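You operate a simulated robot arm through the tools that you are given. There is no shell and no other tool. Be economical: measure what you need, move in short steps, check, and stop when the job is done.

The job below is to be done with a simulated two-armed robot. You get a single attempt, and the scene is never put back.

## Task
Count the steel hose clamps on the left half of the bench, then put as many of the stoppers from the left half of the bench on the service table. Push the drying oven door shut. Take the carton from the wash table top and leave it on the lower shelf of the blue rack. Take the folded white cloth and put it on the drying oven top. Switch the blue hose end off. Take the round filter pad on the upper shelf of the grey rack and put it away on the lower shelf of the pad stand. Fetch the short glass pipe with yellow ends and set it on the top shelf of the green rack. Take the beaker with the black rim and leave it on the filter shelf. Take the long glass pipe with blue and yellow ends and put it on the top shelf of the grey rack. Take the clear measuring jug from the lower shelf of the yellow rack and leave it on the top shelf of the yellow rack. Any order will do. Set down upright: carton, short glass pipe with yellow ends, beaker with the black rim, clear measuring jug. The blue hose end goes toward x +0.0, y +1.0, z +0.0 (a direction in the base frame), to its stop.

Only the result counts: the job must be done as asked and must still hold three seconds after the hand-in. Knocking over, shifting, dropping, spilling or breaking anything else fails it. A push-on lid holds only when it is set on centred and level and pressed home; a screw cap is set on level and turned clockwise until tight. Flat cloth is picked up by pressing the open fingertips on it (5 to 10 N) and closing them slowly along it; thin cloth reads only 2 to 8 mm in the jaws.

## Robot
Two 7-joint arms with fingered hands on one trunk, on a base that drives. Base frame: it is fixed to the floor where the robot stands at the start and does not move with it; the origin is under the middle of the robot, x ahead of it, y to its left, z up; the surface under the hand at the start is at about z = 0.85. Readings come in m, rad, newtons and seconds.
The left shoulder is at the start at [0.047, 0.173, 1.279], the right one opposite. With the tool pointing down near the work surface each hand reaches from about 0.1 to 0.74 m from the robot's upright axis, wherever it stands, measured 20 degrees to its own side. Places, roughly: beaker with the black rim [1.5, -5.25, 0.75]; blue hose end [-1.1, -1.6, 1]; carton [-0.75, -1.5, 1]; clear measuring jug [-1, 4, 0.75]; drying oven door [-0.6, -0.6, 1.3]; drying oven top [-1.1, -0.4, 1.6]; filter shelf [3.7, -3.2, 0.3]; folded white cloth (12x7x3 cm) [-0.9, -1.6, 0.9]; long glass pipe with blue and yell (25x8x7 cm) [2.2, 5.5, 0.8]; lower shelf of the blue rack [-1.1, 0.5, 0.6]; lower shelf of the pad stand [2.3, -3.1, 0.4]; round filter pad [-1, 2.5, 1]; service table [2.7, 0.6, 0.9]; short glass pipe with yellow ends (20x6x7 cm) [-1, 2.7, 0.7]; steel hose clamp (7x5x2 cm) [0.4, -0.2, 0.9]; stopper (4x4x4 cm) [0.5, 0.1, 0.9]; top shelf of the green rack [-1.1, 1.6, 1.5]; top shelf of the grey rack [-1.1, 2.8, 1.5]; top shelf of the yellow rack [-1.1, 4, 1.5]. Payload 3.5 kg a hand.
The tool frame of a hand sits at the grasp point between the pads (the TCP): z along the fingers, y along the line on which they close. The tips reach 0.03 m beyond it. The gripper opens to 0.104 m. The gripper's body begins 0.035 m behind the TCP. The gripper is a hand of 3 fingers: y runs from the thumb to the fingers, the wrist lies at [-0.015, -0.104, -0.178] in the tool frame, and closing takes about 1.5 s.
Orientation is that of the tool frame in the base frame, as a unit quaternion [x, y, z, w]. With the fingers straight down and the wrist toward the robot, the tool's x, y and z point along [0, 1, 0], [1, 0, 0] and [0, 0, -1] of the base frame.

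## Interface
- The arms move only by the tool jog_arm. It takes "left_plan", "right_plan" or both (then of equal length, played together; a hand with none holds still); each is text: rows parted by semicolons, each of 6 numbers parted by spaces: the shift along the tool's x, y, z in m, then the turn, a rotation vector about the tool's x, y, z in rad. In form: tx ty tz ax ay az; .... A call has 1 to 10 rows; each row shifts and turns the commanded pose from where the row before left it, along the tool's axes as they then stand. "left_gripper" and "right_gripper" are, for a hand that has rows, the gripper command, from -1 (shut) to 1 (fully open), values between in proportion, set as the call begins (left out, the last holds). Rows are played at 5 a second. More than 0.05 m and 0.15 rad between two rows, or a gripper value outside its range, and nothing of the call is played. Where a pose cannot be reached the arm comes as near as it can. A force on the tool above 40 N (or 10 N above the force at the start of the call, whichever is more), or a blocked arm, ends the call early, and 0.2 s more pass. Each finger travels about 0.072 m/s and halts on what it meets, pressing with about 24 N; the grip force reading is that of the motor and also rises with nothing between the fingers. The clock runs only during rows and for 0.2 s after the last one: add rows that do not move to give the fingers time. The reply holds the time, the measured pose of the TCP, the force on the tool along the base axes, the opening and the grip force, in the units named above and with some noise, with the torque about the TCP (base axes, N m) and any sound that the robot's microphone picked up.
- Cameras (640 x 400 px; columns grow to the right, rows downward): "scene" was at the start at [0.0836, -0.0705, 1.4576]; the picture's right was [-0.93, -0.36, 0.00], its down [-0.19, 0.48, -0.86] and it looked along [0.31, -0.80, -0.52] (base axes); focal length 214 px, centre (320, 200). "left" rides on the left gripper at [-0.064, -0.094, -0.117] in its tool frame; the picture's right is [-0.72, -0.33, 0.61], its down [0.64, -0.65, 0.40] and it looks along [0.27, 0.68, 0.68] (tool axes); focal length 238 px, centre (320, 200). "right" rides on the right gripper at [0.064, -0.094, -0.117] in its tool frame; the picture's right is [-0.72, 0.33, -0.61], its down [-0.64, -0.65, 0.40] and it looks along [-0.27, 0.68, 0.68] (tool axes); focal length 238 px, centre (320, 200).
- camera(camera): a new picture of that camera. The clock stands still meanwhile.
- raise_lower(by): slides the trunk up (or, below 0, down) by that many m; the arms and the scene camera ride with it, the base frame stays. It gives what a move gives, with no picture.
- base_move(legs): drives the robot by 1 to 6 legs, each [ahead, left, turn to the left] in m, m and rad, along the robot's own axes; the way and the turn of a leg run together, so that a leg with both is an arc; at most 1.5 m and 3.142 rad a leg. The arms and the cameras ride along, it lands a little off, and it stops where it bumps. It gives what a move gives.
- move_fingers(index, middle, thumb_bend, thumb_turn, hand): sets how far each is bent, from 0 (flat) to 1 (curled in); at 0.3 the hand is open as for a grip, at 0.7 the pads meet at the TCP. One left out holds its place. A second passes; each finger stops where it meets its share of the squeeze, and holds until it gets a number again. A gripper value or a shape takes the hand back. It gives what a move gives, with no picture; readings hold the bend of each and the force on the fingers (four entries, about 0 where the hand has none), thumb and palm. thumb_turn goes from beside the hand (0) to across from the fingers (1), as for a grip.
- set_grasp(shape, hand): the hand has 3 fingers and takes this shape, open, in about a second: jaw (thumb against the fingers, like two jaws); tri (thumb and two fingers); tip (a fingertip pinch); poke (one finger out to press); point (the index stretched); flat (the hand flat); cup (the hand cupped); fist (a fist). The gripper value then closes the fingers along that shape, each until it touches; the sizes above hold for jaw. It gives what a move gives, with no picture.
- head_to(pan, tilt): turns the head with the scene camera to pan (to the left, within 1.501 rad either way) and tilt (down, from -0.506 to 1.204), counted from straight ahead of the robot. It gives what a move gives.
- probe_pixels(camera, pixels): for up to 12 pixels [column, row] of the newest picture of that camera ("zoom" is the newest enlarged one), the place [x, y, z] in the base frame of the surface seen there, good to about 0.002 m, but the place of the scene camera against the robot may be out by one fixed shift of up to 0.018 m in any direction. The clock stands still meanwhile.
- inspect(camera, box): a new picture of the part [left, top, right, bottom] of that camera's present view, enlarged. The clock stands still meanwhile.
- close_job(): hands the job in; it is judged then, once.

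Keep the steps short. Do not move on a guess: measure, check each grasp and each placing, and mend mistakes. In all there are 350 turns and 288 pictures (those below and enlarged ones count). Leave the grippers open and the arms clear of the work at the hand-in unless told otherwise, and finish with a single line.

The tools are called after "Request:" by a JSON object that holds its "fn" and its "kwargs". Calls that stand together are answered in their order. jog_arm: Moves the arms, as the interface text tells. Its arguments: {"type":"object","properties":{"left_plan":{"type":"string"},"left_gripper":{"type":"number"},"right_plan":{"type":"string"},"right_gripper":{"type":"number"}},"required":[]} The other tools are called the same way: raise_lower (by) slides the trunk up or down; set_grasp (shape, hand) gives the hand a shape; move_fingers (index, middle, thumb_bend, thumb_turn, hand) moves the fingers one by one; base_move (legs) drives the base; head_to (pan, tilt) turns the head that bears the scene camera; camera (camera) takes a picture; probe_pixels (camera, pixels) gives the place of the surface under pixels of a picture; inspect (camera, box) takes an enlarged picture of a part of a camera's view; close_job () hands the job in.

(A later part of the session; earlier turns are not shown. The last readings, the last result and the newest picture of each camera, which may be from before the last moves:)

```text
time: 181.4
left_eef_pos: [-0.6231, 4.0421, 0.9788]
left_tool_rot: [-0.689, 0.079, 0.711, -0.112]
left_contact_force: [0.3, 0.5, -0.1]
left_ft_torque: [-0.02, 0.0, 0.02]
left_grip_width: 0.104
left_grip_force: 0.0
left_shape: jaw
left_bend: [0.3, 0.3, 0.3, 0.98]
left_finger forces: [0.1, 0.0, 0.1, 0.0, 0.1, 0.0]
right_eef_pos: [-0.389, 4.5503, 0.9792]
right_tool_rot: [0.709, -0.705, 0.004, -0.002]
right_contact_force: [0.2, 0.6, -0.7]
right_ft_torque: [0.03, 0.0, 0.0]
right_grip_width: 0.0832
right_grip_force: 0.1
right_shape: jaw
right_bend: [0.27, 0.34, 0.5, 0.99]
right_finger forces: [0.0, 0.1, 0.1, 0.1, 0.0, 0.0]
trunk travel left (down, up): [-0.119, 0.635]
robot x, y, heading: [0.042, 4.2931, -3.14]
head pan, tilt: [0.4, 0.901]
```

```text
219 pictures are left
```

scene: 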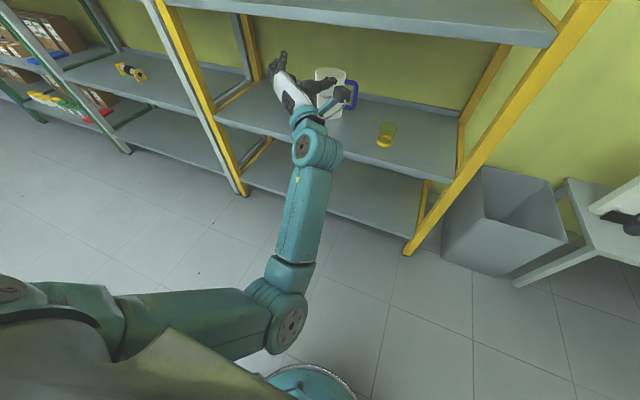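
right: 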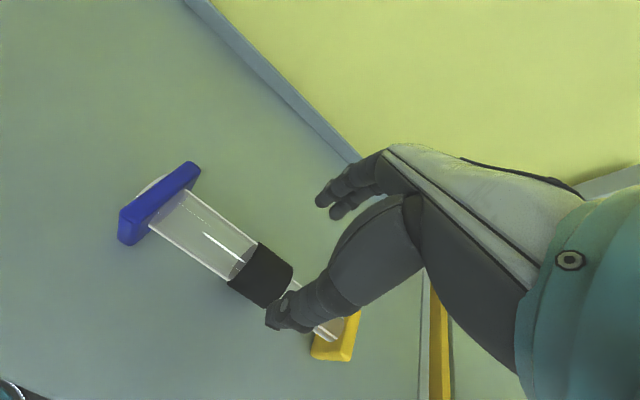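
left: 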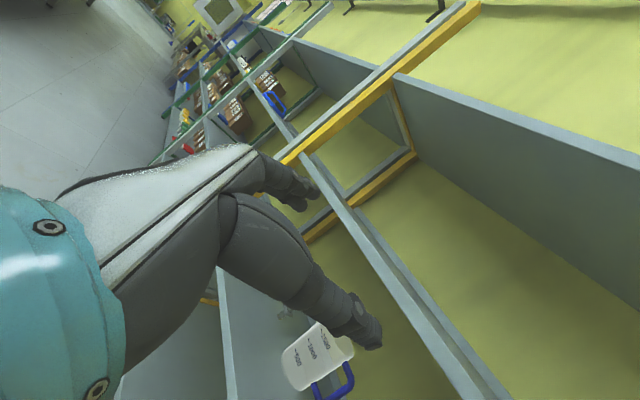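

Request:
{"fn": "jog_arm", "kwargs": {"left_plan": "0 0 0.04 0.015 0.01 -0.09; 0 0 0.04 0.015 0.01 -0.09; 0 0 0.04 0.015 0.01 -0.09; 0 0 0.03 0 0 0; 0 0 0 0 0 0"}}

Request:
{"fn": "raise_lower", "kwargs": {"by": -0.11}}

Request:
{"fn": "camera", "kwargs": {"camera": "scene"}}

```text
time: 182.6
left_eef_pos: [-0.774, 4.053, 0.9758]
left_tool_rot: [0.709, 0.009, -0.705, -0.019]
left_contact_force: [-0.8, 0.3, 0.4]
left_ft_torque: [0.0, -0.02, 0.0]
left_grip_width: 0.1041
left_grip_force: 0.0
left_shape: jaw
left_bend: [0.3, 0.3, 0.3, 0.98]
left_finger forces: [0.1, 0.0, 0.0, 0.0, 0.0, 0.0]
right_eef_pos: [-0.3884, 4.5505, 0.9794]
right_tool_rot: [0.71, -0.705, 0.005, -0.002]
right_contact_force: [0.3, 0.5, -0.4]
right_ft_torque: [0.01, 0.0, 0.01]
right_grip_width: 0.0832
right_grip_force: 0.0
right_shape: jaw
right_bend: [0.27, 0.34, 0.5, 0.99]
right_finger forces: [0.0, 0.0, 0.1, 0.1, 0.0, 0.0]
trunk travel left (down, up): [-0.119, 0.635]
robot x, y, heading: [0.0458, 4.2948, -3.137]
head pan, tilt: [0.4, 0.901]
```

```text
time: 184.0
left_eef_pos: [-0.7728, 4.0523, 0.8674]
left_tool_rot: [0.709, 0.008, -0.705, -0.02]
left_contact_force: [0.4, -0.8, 0.8]
left_ft_torque: [-0.01, -0.01, -0.03]
left_grip_width: 0.1038
left_grip_force: 0.1
left_shape: jaw
left_bend: [0.3, 0.3, 0.3, 0.98]
left_finger forces: [0.0, 0.0, 0.0, 0.0, 0.1, 0.0]
right_eef_pos: [-0.4236, 4.5501, 0.8311]
right_tool_rot: [0.709, -0.702, 0.05, -0.048]
right_contact_force: [-0.3, 1.2, -0.2]
right_ft_torque: [-0.01, 0.0, -0.01]
right_grip_width: 0.083
right_grip_force: 0.1
right_shape: jaw
right_bend: [0.27, 0.34, 0.5, 0.99]
right_finger forces: [0.0, 0.0, 0.0, 0.0, 0.1, 0.1]
trunk travel left (down, up): [-0.009, 0.745]
robot x, y, heading: [0.0389, 4.2976, -3.139]
head pan, tilt: [0.4, 0.901]
```

```text
218 pictures are left
```

scene: 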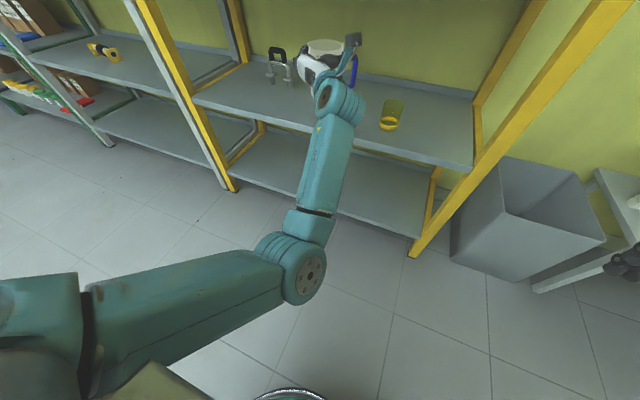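

Request:
{"fn": "move_fingers", "kwargs": {"hand": "left", "index": 0.48, "middle": 0.48, "thumb_bend": 0.45}}

Request:
{"fn": "jog_arm", "kwargs": {"left_plan": "0.04 0 -0.02 0 0 0; 0.04 0 0 0 0 0; 0.04 0 0 0 0 0; 0.015 0 0 0 0 0; 0 0 0 0 0 0"}}

Request:
{"fn": "camera", "kwargs": {"camera": "left"}}

```text
time: 185.0
left_eef_pos: [-0.7723, 4.053, 0.8672]
left_tool_rot: [0.709, 0.009, -0.705, -0.019]
left_contact_force: [-1.3, -0.2, 0.0]
left_ft_torque: [0.0, 0.01, -0.01]
left_grip_width: 0.0616
left_grip_force: 0.1
left_shape: fingers
left_bend: [0.48, 0.48, 0.45, 0.98]
left_finger forces: [0.0, 0.0, 0.1, 0.0, 0.1, 0.0]
right_eef_pos: [-0.423, 4.55, 0.8301]
right_tool_rot: [0.708, -0.703, 0.051, -0.048]
right_contact_force: [0.1, 0.1, 0.4]
right_ft_torque: [0.0, 0.01, 0.03]
right_grip_width: 0.083
right_grip_force: 0.0
right_shape: jaw
right_bend: [0.27, 0.34, 0.5, 0.99]
right_finger forces: [0.0, 0.0, 0.1, 0.0, 0.0, 0.1]
trunk travel left (down, up): [-0.009, 0.745]
robot x, y, heading: [0.0421, 4.2962, -3.138]
head pan, tilt: [0.4, 0.901]
```

```text
time: 186.2
left_eef_pos: [-0.7516, 4.0566, 0.7301]
left_tool_rot: [0.709, 0.009, -0.705, -0.019]
left_contact_force: [-0.1, -0.7, 0.6]
left_ft_torque: [-0.01, 0.02, 0.04]
left_grip_width: 0.0617
left_grip_force: 0.0
left_shape: fingers
left_bend: [0.48, 0.48, 0.45, 0.98]
left_finger forces: [0.1, 0.0, 0.1, 0.0, 0.0, 0.0]
right_eef_pos: [-0.4231, 4.5516, 0.831]
right_tool_rot: [0.708, -0.702, 0.051, -0.047]
right_contact_force: [-0.4, -0.1, -0.4]
right_ft_torque: [0.02, 0.03, 0.04]
right_grip_width: 0.0833
right_grip_force: 0.1
right_shape: jaw
right_bend: [0.27, 0.34, 0.5, 0.99]
right_finger forces: [0.0, 0.0, 0.0, 0.0, 0.0, 0.1]
trunk travel left (down, up): [-0.009, 0.745]
robot x, y, heading: [0.0431, 4.2949, -3.136]
head pan, tilt: [0.4, 0.901]
```

```text
217 pictures are left
```

left: 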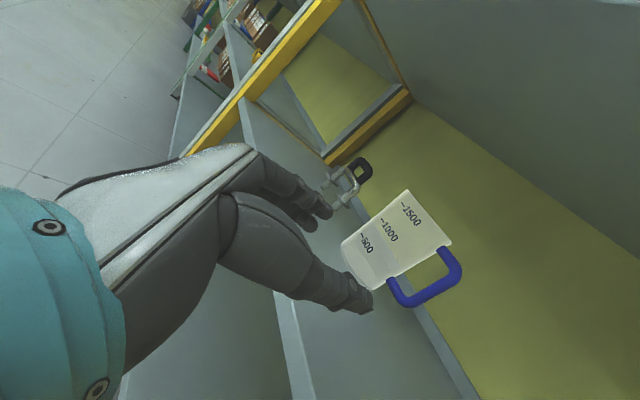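

Request:
{"fn": "probe_pixels", "kwargs": {"camera": "left", "pixels": [[430, 292], [412, 302], [450, 280], [393, 285], [447, 255], [395, 240], [440, 245], [385, 285], [345, 245], [408, 195]]}}

Request:
{"fn": "inspect", "kwargs": {"camera": "left", "box": [320, 180, 500, 320]}}

```text
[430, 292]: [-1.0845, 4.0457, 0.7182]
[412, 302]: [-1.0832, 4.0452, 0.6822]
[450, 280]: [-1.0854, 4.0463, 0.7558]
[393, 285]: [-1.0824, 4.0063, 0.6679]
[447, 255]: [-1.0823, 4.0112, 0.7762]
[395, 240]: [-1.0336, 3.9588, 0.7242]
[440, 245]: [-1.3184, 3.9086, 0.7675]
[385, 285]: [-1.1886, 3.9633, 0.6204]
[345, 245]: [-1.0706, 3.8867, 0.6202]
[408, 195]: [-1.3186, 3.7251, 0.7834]
```

```text
2.86 times, centred on (410, 250) of left
```

zoom: 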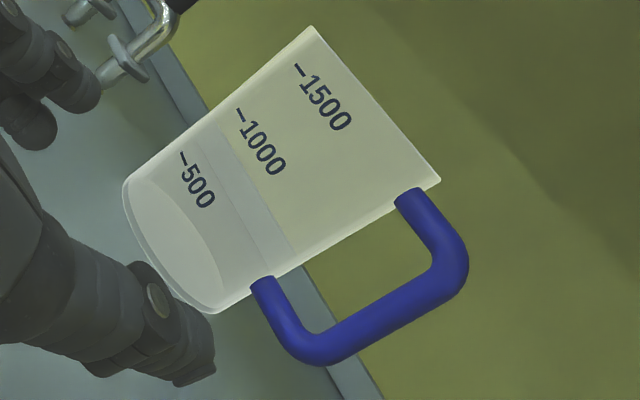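

Handle bar is at about (−1.085, 4.041, 0.72). I set a narrow finger gap, align, and drive in.

Request:
{"fn": "move_fingers", "kwargs": {"hand": "left", "index": 0.59, "middle": 0.59, "thumb_bend": 0.4}}

Request:
{"fn": "jog_arm", "kwargs": {"left_plan": "0.005 0.019 0 0 0 0; 0 0 0 0 0 0"}}

Request:
{"fn": "base_move", "kwargs": {"legs": [[0.25, 0, 0]]}}

Request:
{"fn": "camera", "kwargs": {"camera": "left"}}

```text
time: 187.2
left_eef_pos: [-0.7525, 4.0567, 0.7305]
left_tool_rot: [0.709, 0.009, -0.705, -0.02]
left_contact_force: [-0.8, 0.5, 0.4]
left_ft_torque: [0.0, 0.02, -0.02]
left_grip_width: 0.053
left_grip_force: 0.0
left_shape: fingers
left_bend: [0.59, 0.59, 0.4, 0.98]
left_finger forces: [0.0, 0.1, 0.1, 0.0, 0.0, 0.0]
right_eef_pos: [-0.4235, 4.5509, 0.8319]
right_tool_rot: [0.709, -0.702, 0.051, -0.048]
right_contact_force: [-0.6, -0.4, 0.1]
right_ft_torque: [0.03, -0.03, 0.03]
right_grip_width: 0.083
right_grip_force: 0.1
right_shape: jaw
right_bend: [0.27, 0.34, 0.5, 0.99]
right_finger forces: [0.0, 0.0, 0.0, 0.1, 0.1, 0.1]
trunk travel left (down, up): [-0.009, 0.745]
robot x, y, heading: [0.0426, 4.2901, -3.141]
head pan, tilt: [0.4, 0.901]
```

```text
time: 187.8
left_eef_pos: [-0.7518, 4.0389, 0.726]
left_tool_rot: [0.709, 0.008, -0.705, -0.02]
left_contact_force: [-0.1, -0.5, 0.2]
left_ft_torque: [-0.02, -0.02, 0.05]
left_grip_width: 0.0529
left_grip_force: 0.2
left_shape: fingers
left_bend: [0.59, 0.59, 0.4, 0.98]
left_finger forces: [0.0, 0.1, 0.1, 0.0, 0.1, 0.1]
right_eef_pos: [-0.4233, 4.5502, 0.831]
right_tool_rot: [0.708, -0.702, 0.051, -0.047]
right_contact_force: [0.3, 1.6, 0.5]
right_ft_torque: [0.0, -0.01, 0.0]
right_grip_width: 0.083
right_grip_force: 0.0
right_shape: jaw
right_bend: [0.27, 0.34, 0.5, 0.99]
right_finger forces: [0.0, 0.0, 0.0, 0.0, 0.0, 0.0]
trunk travel left (down, up): [-0.009, 0.745]
robot x, y, heading: [0.0454, 4.2959, -3.139]
head pan, tilt: [0.4, 0.901]
```

```text
time: 189.7
left_eef_pos: [-1.0058, 4.037, 0.725]
left_tool_rot: [0.709, 0.008, -0.705, -0.02]
left_contact_force: [-0.3, 0.1, -0.4]
left_ft_torque: [-0.01, -0.01, -0.03]
left_grip_width: 0.053
left_grip_force: 0.1
left_shape: fingers
left_bend: [0.59, 0.59, 0.4, 0.98]
left_finger forces: [0.0, 0.1, 0.0, 0.0, 0.0, 0.0]
right_eef_pos: [-0.6779, 4.5494, 0.8306]
right_tool_rot: [0.708, -0.703, 0.051, -0.048]
right_contact_force: [-0.1, -0.6, -0.2]
right_ft_torque: [0.01, 0.0, -0.02]
right_grip_width: 0.0829
right_grip_force: 0.1
right_shape: jaw
right_bend: [0.27, 0.34, 0.5, 0.99]
right_finger forces: [0.1, 0.0, 0.0, 0.2, 0.1, 0.0]
trunk travel left (down, up): [-0.009, 0.745]
robot x, y, heading: [-0.2106, 4.2922, -3.14]
head pan, tilt: [0.4, 0.901]
```

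```text
215 pictures are left
```

left: 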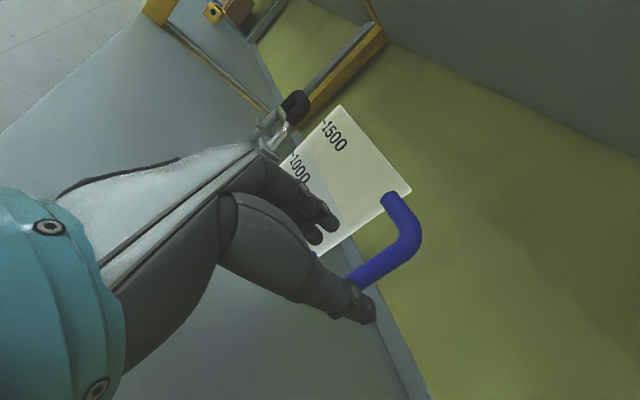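

Request:
{"fn": "jog_arm", "kwargs": {"left_plan": "0 -0.003 0.019 0 0 0; 0 0 0.019 0 0 0; 0 0 0 0 0 0"}}

Request:
{"fn": "inspect", "kwargs": {"camera": "left", "box": [240, 120, 460, 330]}}

```text
time: 190.5
left_eef_pos: [-1.045, 4.0409, 0.7251]
left_tool_rot: [0.71, 0.009, -0.704, -0.021]
left_contact_force: [0.7, 0.2, 0.5]
left_ft_torque: [0.01, 0.01, -0.02]
left_grip_width: 0.0534
left_grip_force: 0.0
left_shape: fingers
left_bend: [0.59, 0.59, 0.4, 0.98]
left_finger forces: [0.0, 0.1, 0.0, 0.0, 0.0, 0.1]
right_eef_pos: [-0.6769, 4.5479, 0.8311]
right_tool_rot: [0.708, -0.703, 0.051, -0.047]
right_contact_force: [-0.3, 0.0, -0.9]
right_ft_torque: [0.01, -0.03, 0.01]
right_grip_width: 0.0832
right_grip_force: 0.0
right_shape: jaw
right_bend: [0.27, 0.34, 0.5, 0.99]
right_finger forces: [0.1, 0.0, 0.0, 0.0, 0.0, 0.1]
trunk travel left (down, up): [-0.009, 0.745]
robot x, y, heading: [-0.2111, 4.2966, -3.143]
head pan, tilt: [0.4, 0.901]
```

```text
1.90 times, centred on (350, 225) of left
```

zoom: 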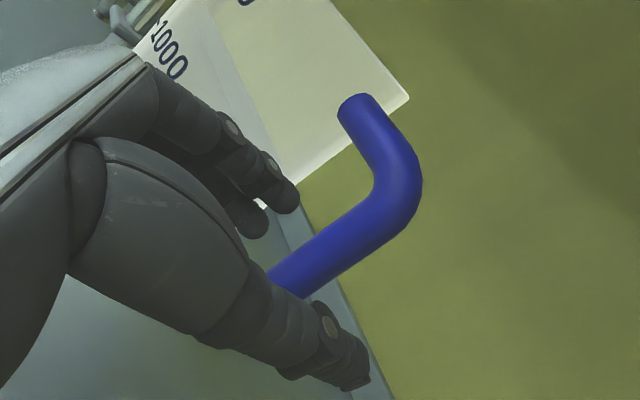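

Request:
{"fn": "jog_arm", "kwargs": {"left_plan": "0 -0.003 0.018 0 0 0; 0 0 0.018 0 0 0; 0 0 0 0 0 0"}}

Request:
{"fn": "inspect", "kwargs": {"camera": "left", "box": [240, 120, 460, 330]}}

```text
time: 191.3
left_eef_pos: [-1.0805, 4.0453, 0.7262]
left_tool_rot: [0.709, 0.009, -0.705, -0.02]
left_contact_force: [0.5, 0.8, -0.6]
left_ft_torque: [0.01, -0.02, 0.0]
left_grip_width: 0.0529
left_grip_force: 0.0
left_shape: fingers
left_bend: [0.59, 0.59, 0.4, 0.98]
left_finger forces: [0.1, 0.0, 0.0, 0.1, 0.0, 0.1]
right_eef_pos: [-0.678, 4.5487, 0.831]
right_tool_rot: [0.708, -0.703, 0.051, -0.048]
right_contact_force: [-0.5, -0.2, -0.3]
right_ft_torque: [0.0, 0.01, 0.02]
right_grip_width: 0.083
right_grip_force: 0.1
right_shape: jaw
right_bend: [0.27, 0.34, 0.5, 0.99]
right_finger forces: [0.0, 0.0, 0.1, 0.0, 0.0, 0.1]
trunk travel left (down, up): [-0.009, 0.745]
robot x, y, heading: [-0.2132, 4.2943, -3.139]
head pan, tilt: [0.4, 0.901]
```

```text
1.90 times, centred on (350, 225) of left
```

zoom: 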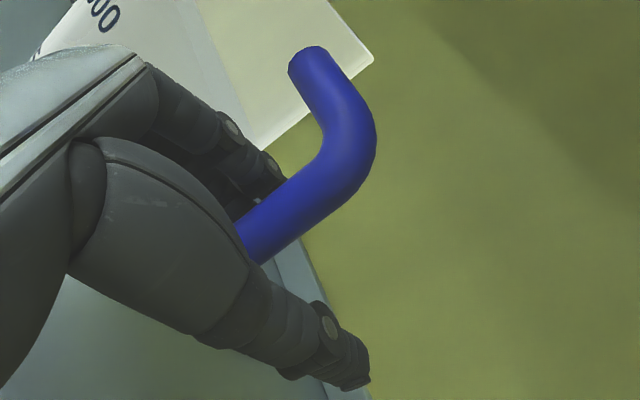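

The bar sits between fingers and thumb. I close.

Request:
{"fn": "move_fingers", "kwargs": {"hand": "left", "index": 0.75, "middle": 0.75, "thumb_bend": 0.75}}

Request:
{"fn": "camera", "kwargs": {"camera": "left"}}

```text
time: 192.3
left_eef_pos: [-1.0808, 4.0451, 0.7253]
left_tool_rot: [0.709, 0.008, -0.705, -0.019]
left_contact_force: [-0.8, 0.3, 0.0]
left_ft_torque: [0.04, 0.03, -0.05]
left_grip_width: 0.0
left_grip_force: 0.5
left_shape: fingers
left_bend: [0.75, 0.75, 0.7, 0.97]
left_finger forces: [0.0, 0.1, 0.0, 0.1, 0.4, 0.0]
right_eef_pos: [-0.6775, 4.5493, 0.8306]
right_tool_rot: [0.708, -0.703, 0.051, -0.048]
right_contact_force: [0.2, -0.3, -0.2]
right_ft_torque: [0.02, 0.0, -0.01]
right_grip_width: 0.0829
right_grip_force: 0.0
right_shape: jaw
right_bend: [0.27, 0.34, 0.5, 0.99]
right_finger forces: [0.0, 0.0, 0.0, 0.0, 0.1, 0.0]
trunk travel left (down, up): [-0.009, 0.745]
robot x, y, heading: [-0.2148, 4.2974, -3.139]
head pan, tilt: [0.4, 0.901]
```

```text
212 pictures are left
```

left: 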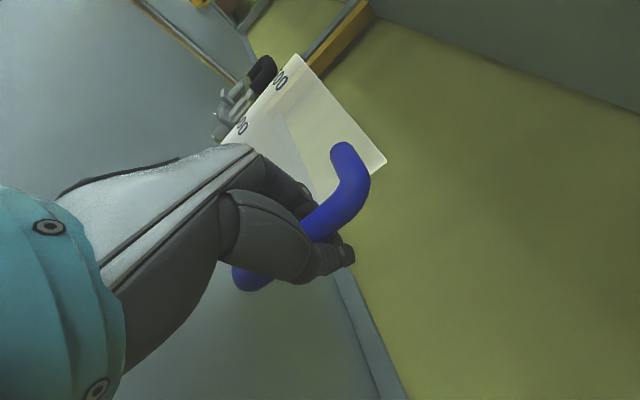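

Request:
{"fn": "inspect", "kwargs": {"camera": "left", "box": [200, 130, 400, 310]}}

Request:
{"fn": "probe_pixels", "kwargs": {"camera": "left", "pixels": [[350, 185], [330, 215], [245, 278], [258, 285], [320, 230], [345, 255], [300, 180]]}}

```text
2.22 times, centred on (300, 220) of left
```

zoom: 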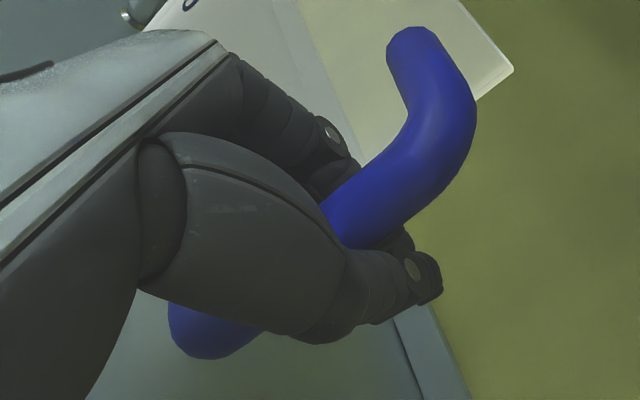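

```text
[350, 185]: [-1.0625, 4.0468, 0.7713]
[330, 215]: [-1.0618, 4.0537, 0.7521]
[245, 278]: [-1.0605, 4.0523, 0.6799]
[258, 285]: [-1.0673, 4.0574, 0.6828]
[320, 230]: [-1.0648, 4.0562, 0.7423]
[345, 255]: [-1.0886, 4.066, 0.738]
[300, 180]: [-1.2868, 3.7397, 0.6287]
```

Request:
{"fn": "move_fingers", "kwargs": {"hand": "left", "index": 0.6, "middle": 0.6, "thumb_bend": 0.5}}

Request:
{"fn": "jog_arm", "kwargs": {"left_plan": "0 0 -0.013 0 0 0; 0 0 0 0 0 0"}}

Request:
{"fn": "jog_arm", "kwargs": {"left_plan": "0 0 0 0 0 0; 0 0 0 0 0 0; 0 0 0 0 0 0; 0 0 0 0 0 0; 0 0 0 0 0 0; 0 0 0 0 0 0; 0 0 0 0 0 0", "left_gripper": -1}}

Request:
{"fn": "inspect", "kwargs": {"camera": "left", "box": [200, 130, 400, 310]}}

```text
time: 193.3
left_eef_pos: [-1.0808, 4.0446, 0.7251]
left_tool_rot: [0.709, 0.008, -0.705, -0.02]
left_contact_force: [-0.2, -0.3, -0.6]
left_ft_torque: [0.02, 0.05, 0.03]
left_grip_width: 0.0382
left_grip_force: 0.4
left_shape: fingers
left_bend: [0.6, 0.6, 0.5, 0.97]
left_finger forces: [0.0, 0.7, 0.0, 0.1, 0.0, 0.0]
right_eef_pos: [-0.6781, 4.5488, 0.8317]
right_tool_rot: [0.708, -0.703, 0.051, -0.047]
right_contact_force: [0.2, -0.4, -0.5]
right_ft_torque: [-0.02, 0.03, -0.01]
right_grip_width: 0.0828
right_grip_force: 0.1
right_shape: jaw
right_bend: [0.27, 0.34, 0.5, 0.99]
right_finger forces: [0.0, 0.1, 0.0, 0.1, 0.0, 0.1]
trunk travel left (down, up): [-0.009, 0.745]
robot x, y, heading: [-0.2098, 4.2961, -3.137]
head pan, tilt: [0.4, 0.901]
```

```text
time: 193.9
left_eef_pos: [-1.0679, 4.0446, 0.7257]
left_tool_rot: [0.709, 0.009, -0.705, -0.02]
left_contact_force: [-0.4, 0.6, 0.7]
left_ft_torque: [-0.02, 0.0, 0.01]
left_grip_width: 0.0383
left_grip_force: 0.1
left_shape: fingers
left_bend: [0.6, 0.6, 0.5, 0.97]
left_finger forces: [0.0, 0.0, 0.0, 0.0, 0.0, 0.0]
right_eef_pos: [-0.6776, 4.5487, 0.8308]
right_tool_rot: [0.708, -0.703, 0.05, -0.047]
right_contact_force: [0.2, 1.1, -0.2]
right_ft_torque: [-0.02, 0.01, 0.0]
right_grip_width: 0.083
right_grip_force: 0.1
right_shape: jaw
right_bend: [0.27, 0.34, 0.5, 0.99]
right_finger forces: [0.0, 0.0, 0.1, 0.0, 0.0, 0.1]
trunk travel left (down, up): [-0.009, 0.745]
robot x, y, heading: [-0.2091, 4.2956, -3.138]
head pan, tilt: [0.4, 0.901]
```

```text
time: 195.5
left_eef_pos: [-1.0695, 4.046, 0.7264]
left_tool_rot: [0.709, 0.008, -0.705, -0.02]
left_contact_force: [-0.6, 0.5, 0.4]
left_ft_torque: [0.03, 0.02, 0.02]
left_grip_width: 0.0038
left_grip_force: 23.7
left_shape: jaw
left_bend: [0.7, 0.7, 0.77, 1.0]
left_finger forces: [5.8, 0.0, 0.0, 0.0, 5.0, 0.0]
right_eef_pos: [-0.6776, 4.5495, 0.8308]
right_tool_rot: [0.708, -0.703, 0.051, -0.047]
right_contact_force: [-0.8, 0.1, -0.8]
right_ft_torque: [-0.04, 0.01, 0.0]
right_grip_width: 0.083
right_grip_force: 0.1
right_shape: jaw
right_bend: [0.27, 0.34, 0.5, 0.99]
right_finger forces: [0.0, 0.0, 0.0, 0.0, 0.0, 0.1]
trunk travel left (down, up): [-0.009, 0.745]
robot x, y, heading: [-0.2136, 4.2891, -3.139]
head pan, tilt: [0.4, 0.901]
```

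```text
2.22 times, centred on (300, 220) of left
```

zoom: 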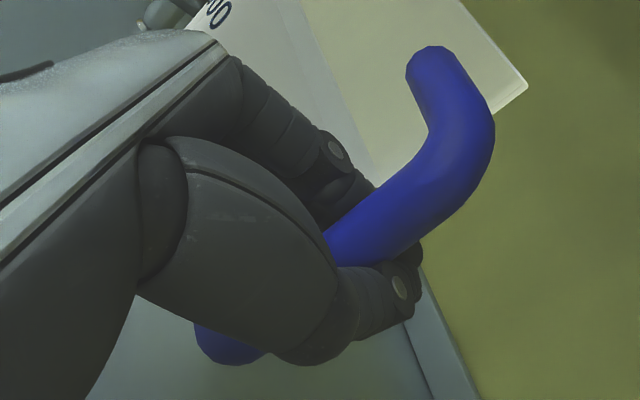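

Request:
{"fn": "move_fingers", "kwargs": {"hand": "left", "index": 0.59, "middle": 0.59, "thumb_bend": 0.5}}

Request:
{"fn": "jog_arm", "kwargs": {"left_plan": "0 0 -0.012 0 0 0; 0 0 0 0 0 0"}}

Request:
{"fn": "jog_arm", "kwargs": {"left_plan": "0 0 0 0 0 0; 0 0 0 0 0 0; 0 0 0 0 0 0; 0 0 0 0 0 0; 0 0 0 0 0 0; 0 0 0 0 0 0; 0 0 0 0 0 0", "left_gripper": -1}}

Request:
{"fn": "inspect", "kwargs": {"camera": "left", "box": [200, 130, 400, 310]}}

```text
time: 196.5
left_eef_pos: [-1.0683, 4.0451, 0.7258]
left_tool_rot: [0.709, 0.008, -0.705, -0.02]
left_contact_force: [-0.5, -0.2, -0.2]
left_ft_torque: [-0.03, 0.0, 0.0]
left_grip_width: 0.0395
left_grip_force: 0.1
left_shape: fingers
left_bend: [0.59, 0.59, 0.5, 1.0]
left_finger forces: [0.1, 0.0, 0.0, 0.0, 0.0, 0.0]
right_eef_pos: [-0.6771, 4.5494, 0.8307]
right_tool_rot: [0.707, -0.703, 0.05, -0.046]
right_contact_force: [-0.1, -0.4, -0.5]
right_ft_torque: [-0.02, -0.02, -0.01]
right_grip_width: 0.0832
right_grip_force: 0.1
right_shape: jaw
right_bend: [0.27, 0.34, 0.5, 0.99]
right_finger forces: [0.1, 0.0, 0.0, 0.0, 0.1, 0.0]
trunk travel left (down, up): [-0.009, 0.745]
robot x, y, heading: [-0.2115, 4.2941, -3.138]
head pan, tilt: [0.4, 0.901]
```

```text
time: 197.1
left_eef_pos: [-1.0558, 4.0445, 0.7266]
left_tool_rot: [0.709, 0.009, -0.705, -0.02]
left_contact_force: [-0.2, -0.2, 1.0]
left_ft_torque: [0.01, 0.03, -0.02]
left_grip_width: 0.0396
left_grip_force: 0.1
left_shape: fingers
left_bend: [0.59, 0.59, 0.5, 1.0]
left_finger forces: [0.0, 0.0, 0.0, 0.0, 0.0, 0.0]
right_eef_pos: [-0.6769, 4.5491, 0.8317]
right_tool_rot: [0.708, -0.703, 0.05, -0.047]
right_contact_force: [1.0, 0.4, -0.4]
right_ft_torque: [0.0, -0.01, 0.02]
right_grip_width: 0.0831
right_grip_force: 0.1
right_shape: jaw
right_bend: [0.27, 0.34, 0.5, 0.99]
right_finger forces: [0.0, 0.0, 0.0, 0.0, 0.0, 0.1]
trunk travel left (down, up): [-0.009, 0.745]
robot x, y, heading: [-0.209, 4.2933, -3.139]
head pan, tilt: [0.4, 0.901]
```

```text
time: 198.7
left_eef_pos: [-1.0565, 4.0455, 0.7256]
left_tool_rot: [0.709, 0.009, -0.705, -0.02]
left_contact_force: [0.1, 0.5, -0.8]
left_ft_torque: [0.02, 0.05, -0.01]
left_grip_width: 0.0089
left_grip_force: 23.6
left_shape: jaw
left_bend: [0.71, 0.7, 0.78, 1.0]
left_finger forces: [11.6, 3.5, 0.0, 0.0, 15.2, 0.0]
right_eef_pos: [-0.6781, 4.549, 0.8304]
right_tool_rot: [0.708, -0.703, 0.05, -0.047]
right_contact_force: [0.7, -0.4, -0.6]
right_ft_torque: [-0.01, -0.02, -0.01]
right_grip_width: 0.0829
right_grip_force: 0.3
right_shape: jaw
right_bend: [0.27, 0.34, 0.5, 0.99]
right_finger forces: [0.0, 0.0, 0.1, 0.0, 0.0, 0.0]
trunk travel left (down, up): [-0.009, 0.745]
robot x, y, heading: [-0.2107, 4.2938, -3.136]
head pan, tilt: [0.4, 0.901]
```

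```text
2.22 times, centred on (300, 220) of left
```

zoom: 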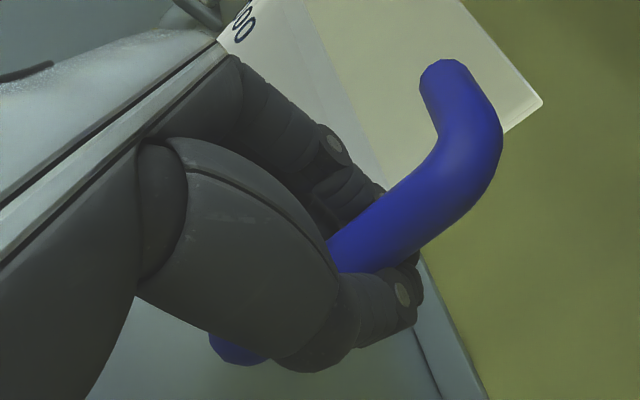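

Solid grip on both finger pads. I lift 4 cm with the trunk and check.

Request:
{"fn": "raise_lower", "kwargs": {"by": 0.04}}

Request:
{"fn": "camera", "kwargs": {"camera": "left"}}

Request:
{"fn": "camera", "kwargs": {"camera": "scene"}}

```text
time: 199.5
left_eef_pos: [-1.0552, 4.0453, 0.7655]
left_tool_rot: [0.709, 0.009, -0.705, -0.02]
left_contact_force: [0.7, 1.2, 0.1]
left_ft_torque: [0.04, 0.02, 0.01]
left_grip_width: 0.0082
left_grip_force: 23.5
left_shape: jaw
left_bend: [0.71, 0.7, 0.79, 1.0]
left_finger forces: [3.2, 0.0, 0.0, 0.1, 0.9, 0.1]
right_eef_pos: [-0.6782, 4.5484, 0.8707]
right_tool_rot: [0.708, -0.703, 0.051, -0.049]
right_contact_force: [-0.6, 0.5, -1.4]
right_ft_torque: [0.0, 0.02, 0.0]
right_grip_width: 0.0831
right_grip_force: 0.2
right_shape: jaw
right_bend: [0.27, 0.34, 0.5, 0.99]
right_finger forces: [0.1, 0.0, 0.0, 0.0, 0.0, 0.1]
trunk travel left (down, up): [-0.049, 0.705]
robot x, y, heading: [-0.2104, 4.2967, -3.137]
head pan, tilt: [0.4, 0.901]
```

```text
208 pictures are left
```

left: 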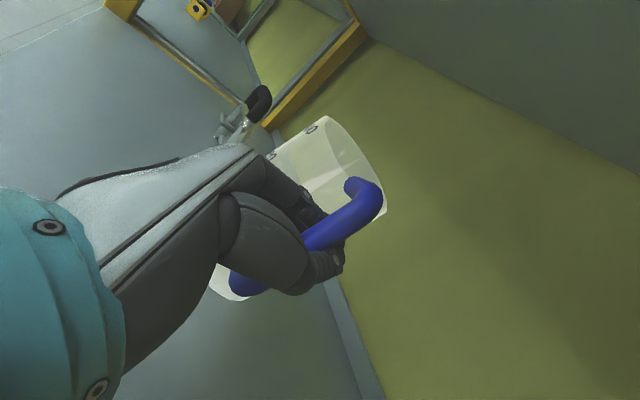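

```text
207 pictures are left
```

scene: 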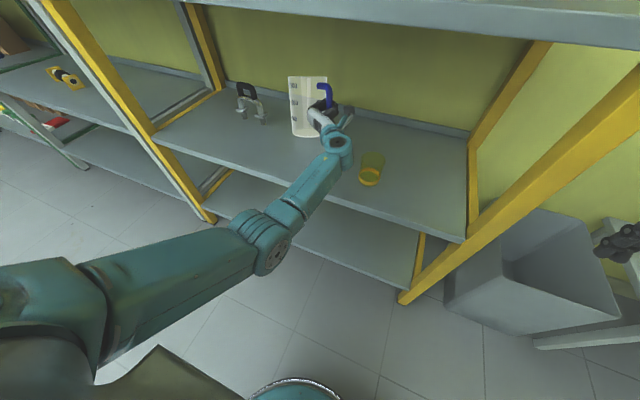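

Request:
{"fn": "inspect", "kwargs": {"camera": "scene", "box": [240, 50, 400, 170]}}

Request:
{"fn": "inspect", "kwargs": {"camera": "left", "box": [200, 80, 420, 320]}}

```text
3.33 times, centred on (320, 110) of scene
```

zoom: 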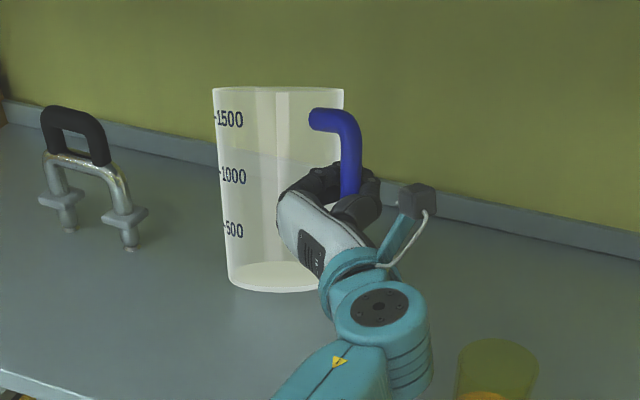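

```text
1.67 times, centred on (310, 200) of left
```

zoom: 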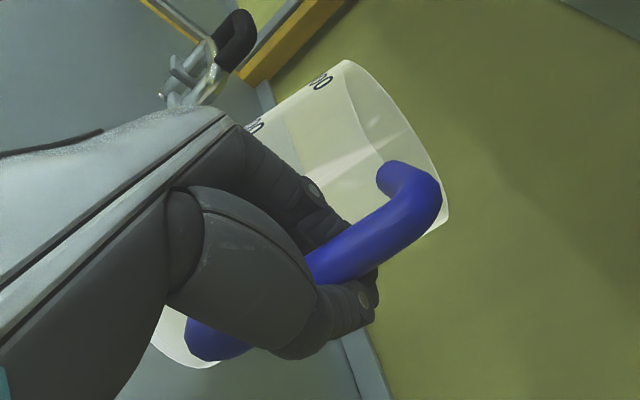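

Request:
{"fn": "raise_lower", "kwargs": {"by": -0.04}}

Request:
{"fn": "move_fingers", "kwargs": {"hand": "left", "index": 0.58, "middle": 0.58, "thumb_bend": 0.45}}

Request:
{"fn": "camera", "kwargs": {"camera": "left"}}

Request:
{"fn": "inspect", "kwargs": {"camera": "left", "box": [200, 80, 420, 320]}}

```text
time: 200.3
left_eef_pos: [-1.0548, 4.0445, 0.727]
left_tool_rot: [0.708, 0.009, -0.705, -0.02]
left_contact_force: [-0.6, -0.3, -0.5]
left_ft_torque: [0.01, 0.01, 0.01]
left_grip_width: 0.0072
left_grip_force: 24.1
left_shape: jaw
left_bend: [0.71, 0.7, 0.79, 1.0]
left_finger forces: [0.3, 0.0, 0.1, 0.1, 0.0, 0.0]
right_eef_pos: [-0.6773, 4.5491, 0.8325]
right_tool_rot: [0.707, -0.703, 0.051, -0.048]
right_contact_force: [0.0, 0.9, 0.6]
right_ft_torque: [0.0, -0.01, -0.01]
right_grip_width: 0.0829
right_grip_force: 0.1
right_shape: jaw
right_bend: [0.27, 0.34, 0.5, 0.99]
right_finger forces: [0.0, 0.1, 0.0, 0.1, 0.0, 0.0]
trunk travel left (down, up): [-0.009, 0.745]
robot x, y, heading: [-0.2094, 4.2989, -3.138]
head pan, tilt: [0.4, 0.901]
```

```text
time: 201.3
left_eef_pos: [-1.0545, 4.0437, 0.7251]
left_tool_rot: [0.709, 0.009, -0.705, -0.02]
left_contact_force: [0.1, 0.4, 0.4]
left_ft_torque: [-0.02, 0.0, 0.04]
left_grip_width: 0.0487
left_grip_force: 0.1
left_shape: fingers
left_bend: [0.57, 0.57, 0.45, 1.0]
left_finger forces: [0.0, 0.0, 0.0, 0.0, 0.0, 0.0]
right_eef_pos: [-0.6779, 4.5495, 0.8311]
right_tool_rot: [0.708, -0.703, 0.05, -0.048]
right_contact_force: [-0.6, -0.3, -0.9]
right_ft_torque: [0.02, 0.0, -0.03]
right_grip_width: 0.083
right_grip_force: 0.1
right_shape: jaw
right_bend: [0.27, 0.34, 0.5, 0.99]
right_finger forces: [0.0, 0.0, 0.0, 0.0, 0.0, 0.0]
trunk travel left (down, up): [-0.009, 0.745]
robot x, y, heading: [-0.2125, 4.2935, -3.141]
head pan, tilt: [0.4, 0.901]
```

```text
204 pictures are left
```

left: 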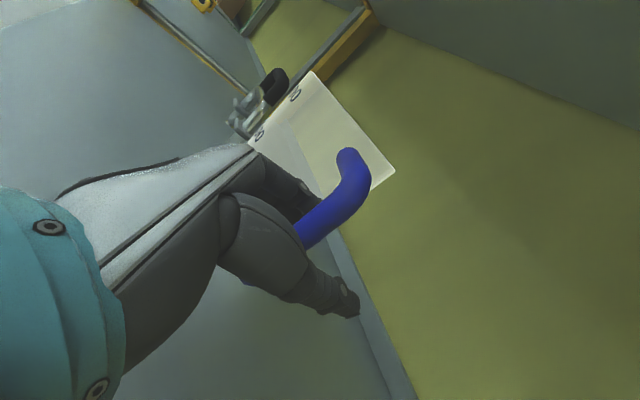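

```text
1.67 times, centred on (310, 200) of left
```

zoom: 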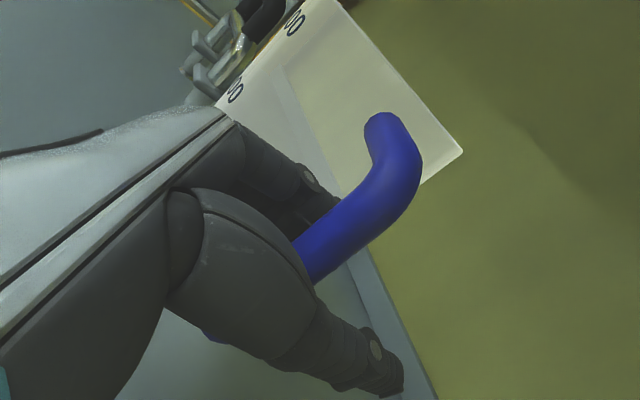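

Request:
{"fn": "probe_pixels", "kwargs": {"camera": "left", "pixels": [[318, 225], [335, 205], [350, 180], [352, 160], [340, 110], [380, 165]]}}

```text
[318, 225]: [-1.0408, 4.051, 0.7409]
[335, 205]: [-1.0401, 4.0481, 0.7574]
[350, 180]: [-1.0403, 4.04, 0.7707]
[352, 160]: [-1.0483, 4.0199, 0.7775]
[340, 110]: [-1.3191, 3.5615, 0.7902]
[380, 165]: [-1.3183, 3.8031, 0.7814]
```

Request:
{"fn": "jog_arm", "kwargs": {"left_plan": "0 0 -0.017 0 0 0; 0 0 0 0 0 0"}}

Request:
{"fn": "jog_arm", "kwargs": {"left_plan": "0 0 0 0 0 0; 0 0 0 0 0 0; 0 0 0 0 0 0; 0 0 0 0 0 0; 0 0 0 0 0 0; 0 0 0 0 0 0; 0 0 0 0 0 0", "left_gripper": -1}}

Request:
{"fn": "raise_lower", "kwargs": {"by": 0.03}}

Request:
{"fn": "inspect", "kwargs": {"camera": "left", "box": [200, 80, 420, 320]}}

```text
time: 201.9
left_eef_pos: [-1.0369, 4.0452, 0.7265]
left_tool_rot: [0.709, 0.009, -0.705, -0.02]
left_contact_force: [-0.4, 0.2, -0.1]
left_ft_torque: [0.0, 0.02, 0.01]
left_grip_width: 0.0486
left_grip_force: 0.0
left_shape: fingers
left_bend: [0.57, 0.57, 0.45, 1.0]
left_finger forces: [0.0, 0.1, 0.1, 0.1, 0.0, 0.0]
right_eef_pos: [-0.6777, 4.5481, 0.8312]
right_tool_rot: [0.707, -0.704, 0.051, -0.047]
right_contact_force: [-0.2, -0.2, -0.4]
right_ft_torque: [-0.03, -0.03, 0.01]
right_grip_width: 0.083
right_grip_force: 0.1
right_shape: jaw
right_bend: [0.27, 0.34, 0.5, 0.99]
right_finger forces: [0.1, 0.1, 0.0, 0.1, 0.0, 0.0]
trunk travel left (down, up): [-0.009, 0.745]
robot x, y, heading: [-0.2103, 4.2992, -3.139]
head pan, tilt: [0.4, 0.901]
```

```text
time: 203.5
left_eef_pos: [-1.0384, 4.0449, 0.7266]
left_tool_rot: [0.709, 0.008, -0.705, -0.02]
left_contact_force: [0.2, 0.8, 0.9]
left_ft_torque: [0.04, 0.03, 0.0]
left_grip_width: 0.0072
left_grip_force: 24.3
left_shape: jaw
left_bend: [0.71, 0.7, 0.78, 1.0]
left_finger forces: [5.4, 3.9, 0.0, 0.1, 16.4, 0.1]
right_eef_pos: [-0.6782, 4.5495, 0.8315]
right_tool_rot: [0.708, -0.703, 0.05, -0.047]
right_contact_force: [-0.4, -0.2, 0.5]
right_ft_torque: [0.04, 0.0, 0.0]
right_grip_width: 0.083
right_grip_force: 0.1
right_shape: jaw
right_bend: [0.27, 0.34, 0.5, 0.99]
right_finger forces: [0.0, 0.1, 0.0, 0.1, 0.0, 0.0]
trunk travel left (down, up): [-0.009, 0.745]
robot x, y, heading: [-0.208, 4.2969, -3.137]
head pan, tilt: [0.4, 0.901]
```

```text
time: 204.3
left_eef_pos: [-1.0382, 4.0444, 0.7553]
left_tool_rot: [0.71, 0.009, -0.704, -0.02]
left_contact_force: [0.5, 0.5, -1.2]
left_ft_torque: [0.06, -0.03, -0.01]
left_grip_width: 0.0067
left_grip_force: 24.0
left_shape: jaw
left_bend: [0.71, 0.7, 0.78, 1.0]
left_finger forces: [6.0, 0.0, 0.0, 0.0, 15.2, 0.0]
right_eef_pos: [-0.6784, 4.5484, 0.8618]
right_tool_rot: [0.708, -0.703, 0.05, -0.048]
right_contact_force: [0.4, -0.4, 0.0]
right_ft_torque: [-0.03, -0.02, 0.01]
right_grip_width: 0.083
right_grip_force: 0.1
right_shape: jaw
right_bend: [0.27, 0.34, 0.5, 0.99]
right_finger forces: [0.0, 0.0, 0.0, 0.0, 0.0, 0.0]
trunk travel left (down, up): [-0.039, 0.715]
robot x, y, heading: [-0.2143, 4.2973, -3.138]
head pan, tilt: [0.4, 0.901]
```

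```text
1.67 times, centred on (310, 200) of left
```

zoom: 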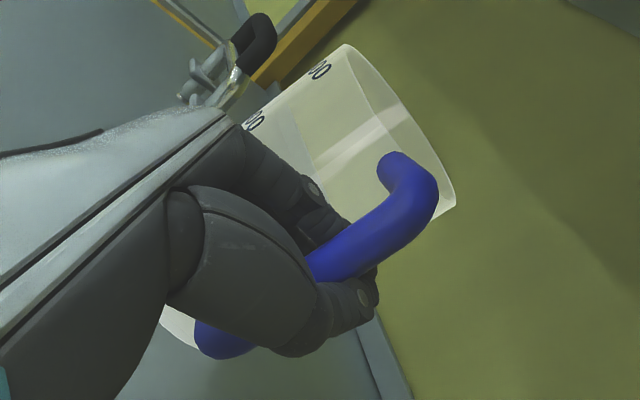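

Request:
{"fn": "raise_lower", "kwargs": {"by": 0.04}}

Request:
{"fn": "base_move", "kwargs": {"legs": [[-0.25, 0, 0], [-0.25, 0, 0]]}}

Request:
{"fn": "camera", "kwargs": {"camera": "scene"}}

```text
time: 205.1
left_eef_pos: [-1.0379, 4.0437, 0.7945]
left_tool_rot: [0.709, 0.009, -0.705, -0.02]
left_contact_force: [0.4, -0.3, -0.4]
left_ft_torque: [-0.03, -0.01, 0.0]
left_grip_width: 0.0057
left_grip_force: 24.1
left_shape: jaw
left_bend: [0.71, 0.7, 0.79, 1.0]
left_finger forces: [0.0, 0.1, 0.0, 0.1, 0.4, 0.1]
right_eef_pos: [-0.6782, 4.5499, 0.9006]
right_tool_rot: [0.708, -0.702, 0.051, -0.048]
right_contact_force: [-0.8, -0.6, -1.0]
right_ft_torque: [0.01, -0.01, -0.01]
right_grip_width: 0.083
right_grip_force: 0.0
right_shape: jaw
right_bend: [0.27, 0.34, 0.5, 0.99]
right_finger forces: [0.1, 0.0, 0.0, 0.0, 0.1, 0.0]
trunk travel left (down, up): [-0.079, 0.675]
robot x, y, heading: [-0.2126, 4.2919, -3.135]
head pan, tilt: [0.4, 0.901]
```

```text
time: 208.4
left_eef_pos: [-0.5372, 4.046, 0.7954]
left_tool_rot: [0.709, 0.009, -0.705, -0.02]
left_contact_force: [0.1, -0.1, -1.5]
left_ft_torque: [0.0, -0.04, -0.02]
left_grip_width: 0.0054
left_grip_force: 24.4
left_shape: jaw
left_bend: [0.71, 0.7, 0.79, 1.0]
left_finger forces: [1.5, 0.0, 0.0, 0.0, 0.7, 0.1]
right_eef_pos: [-0.1775, 4.5524, 0.9011]
right_tool_rot: [0.708, -0.703, 0.051, -0.047]
right_contact_force: [-0.3, 0.5, -0.6]
right_ft_torque: [0.03, 0.01, 0.0]
right_grip_width: 0.0833
right_grip_force: 0.1
right_shape: jaw
right_bend: [0.27, 0.34, 0.5, 0.99]
right_finger forces: [0.0, 0.0, 0.0, 0.0, 0.1, 0.1]
trunk travel left (down, up): [-0.079, 0.675]
robot x, y, heading: [0.2916, 4.2973, -3.135]
head pan, tilt: [0.4, 0.901]
```

```text
201 pictures are left
```

scene: 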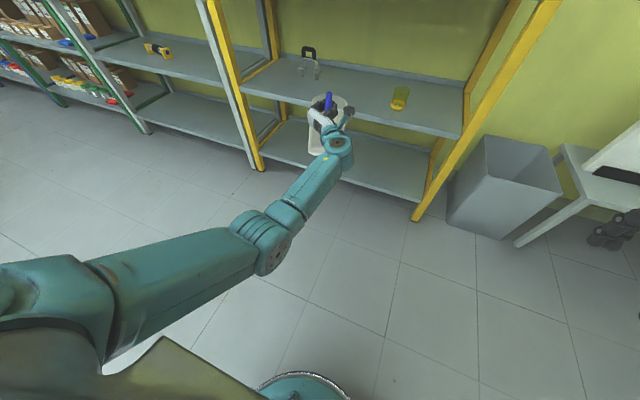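

Request:
{"fn": "inspect", "kwargs": {"camera": "left", "box": [180, 60, 460, 340]}}

Request:
{"fn": "raise_lower", "kwargs": {"by": 0.4}}

Request:
{"fn": "raise_lower", "kwargs": {"by": 0.27}}

Request:
{"fn": "inspect", "kwargs": {"camera": "left", "box": [180, 60, 460, 340]}}

```text
1.43 times, centred on (320, 200) of left
```

zoom: 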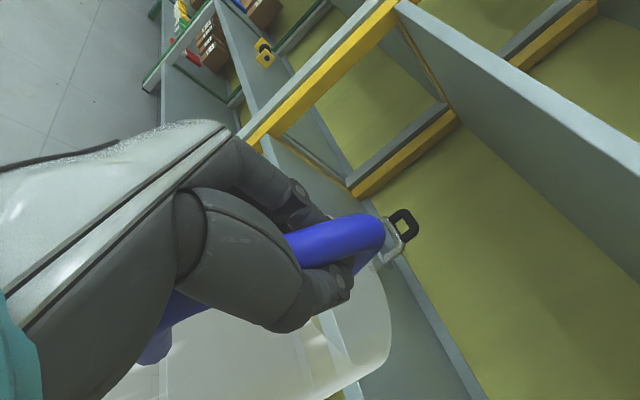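

```text
time: 212.2
left_eef_pos: [-0.4494, 4.0466, 1.4247]
left_tool_rot: [-0.589, -0.006, 0.808, 0.02]
left_contact_force: [-0.3, 0.4, -1.6]
left_ft_torque: [0.02, -0.05, 0.04]
left_grip_width: 0.0062
left_grip_force: 23.4
left_shape: jaw
left_bend: [0.71, 0.7, 0.79, 1.0]
left_finger forces: [0.7, 0.0, 0.1, 0.1, 0.4, 0.0]
right_eef_pos: [-0.1779, 4.5514, 1.301]
right_tool_rot: [0.709, -0.702, 0.049, -0.048]
right_contact_force: [-0.3, -0.3, 0.4]
right_ft_torque: [0.01, 0.03, -0.01]
right_grip_width: 0.0828
right_grip_force: 0.0
right_shape: jaw
right_bend: [0.27, 0.34, 0.5, 0.99]
right_finger forces: [0.0, 0.1, 0.1, 0.0, 0.0, 0.0]
trunk travel left (down, up): [-0.479, 0.275]
robot x, y, heading: [0.2885, 4.2972, -3.135]
head pan, tilt: [0.4, 0.901]
```

```text
time: 214.9
left_eef_pos: [-0.4394, 4.0465, 1.713]
left_tool_rot: [-0.58, -0.005, 0.815, 0.02]
left_contact_force: [0.1, 0.7, -1.6]
left_ft_torque: [0.0, -0.05, -0.01]
left_grip_width: 0.0058
left_grip_force: 24.4
left_shape: jaw
left_bend: [0.71, 0.7, 0.79, 1.0]
left_finger forces: [0.6, 0.0, 0.0, 0.0, 0.4, 0.0]
right_eef_pos: [-0.1786, 4.5515, 1.5724]
right_tool_rot: [0.708, -0.702, 0.052, -0.049]
right_contact_force: [-0.4, 0.2, -1.0]
right_ft_torque: [0.0, 0.0, 0.0]
right_grip_width: 0.0828
right_grip_force: 0.0
right_shape: jaw
right_bend: [0.27, 0.34, 0.5, 0.99]
right_finger forces: [0.0, 0.0, 0.0, 0.0, 0.1, 0.0]
trunk travel left (down, up): [-0.749, 0.005]
robot x, y, heading: [0.2868, 4.2991, -3.135]
head pan, tilt: [0.4, 0.901]
```

```text
1.43 times, centred on (320, 200) of left
```

zoom: 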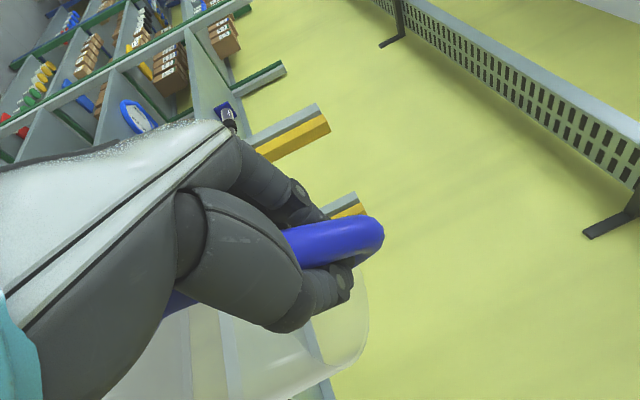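

Request:
{"fn": "head_to", "kwargs": {"pan": 0.3, "tilt": 0.6}}

Request:
{"fn": "camera", "kwargs": {"camera": "scene"}}

Request:
{"fn": "inspect", "kwargs": {"camera": "scene", "box": [220, 80, 420, 280]}}

```text
time: 215.8
left_eef_pos: [-0.4386, 4.0469, 1.7131]
left_tool_rot: [-0.579, -0.004, 0.815, 0.02]
left_contact_force: [-0.4, 0.7, -2.0]
left_ft_torque: [0.05, -0.04, 0.01]
left_grip_width: 0.0059
left_grip_force: 24.1
left_shape: jaw
left_bend: [0.71, 0.7, 0.79, 1.0]
left_finger forces: [0.7, 0.0, 0.1, 0.1, 0.4, 0.1]
right_eef_pos: [-0.1774, 4.5524, 1.5719]
right_tool_rot: [0.709, -0.702, 0.051, -0.048]
right_contact_force: [-0.2, -0.4, 0.6]
right_ft_torque: [-0.06, -0.02, 0.01]
right_grip_width: 0.0828
right_grip_force: 0.0
right_shape: jaw
right_bend: [0.27, 0.34, 0.5, 0.99]
right_finger forces: [0.0, 0.0, 0.0, 0.0, 0.1, 0.1]
trunk travel left (down, up): [-0.749, 0.005]
robot x, y, heading: [0.2893, 4.2961, -3.141]
head pan, tilt: [0.3, 0.6]
```

```text
198 pictures are left
```

scene: 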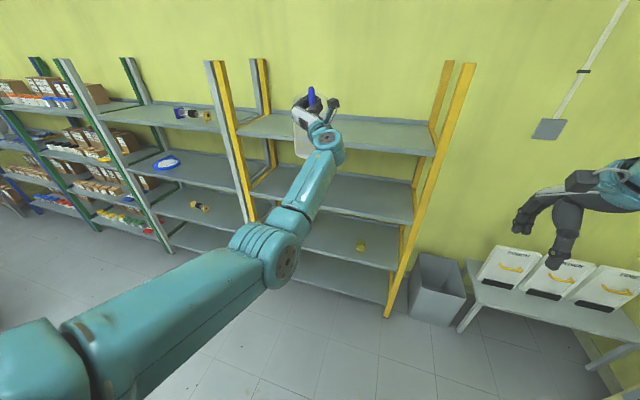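

```text
2.00 times, centred on (320, 180) of scene
```

zoom: 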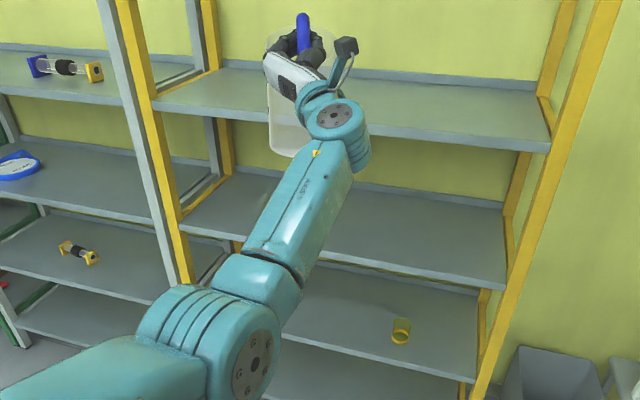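

Request:
{"fn": "camera", "kwargs": {"camera": "left"}}

Request:
{"fn": "probe_pixels", "kwargs": {"camera": "left", "pixels": [[335, 225], [320, 228], [265, 265], [258, 274], [425, 290], [418, 320], [350, 330], [340, 222], [360, 235]]}}

```text
196 pictures are left
```

left: 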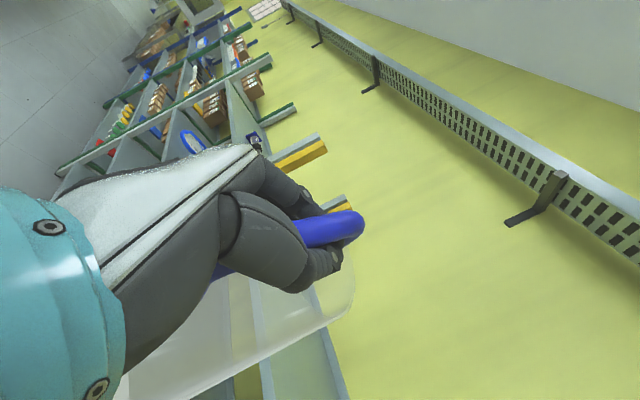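

```text
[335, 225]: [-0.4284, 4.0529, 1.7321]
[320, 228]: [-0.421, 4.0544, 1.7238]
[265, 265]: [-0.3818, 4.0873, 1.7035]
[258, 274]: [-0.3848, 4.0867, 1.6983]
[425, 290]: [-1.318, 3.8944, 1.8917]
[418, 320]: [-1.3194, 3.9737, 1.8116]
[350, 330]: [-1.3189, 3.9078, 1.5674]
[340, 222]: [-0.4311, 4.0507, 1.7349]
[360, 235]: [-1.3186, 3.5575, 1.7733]
```

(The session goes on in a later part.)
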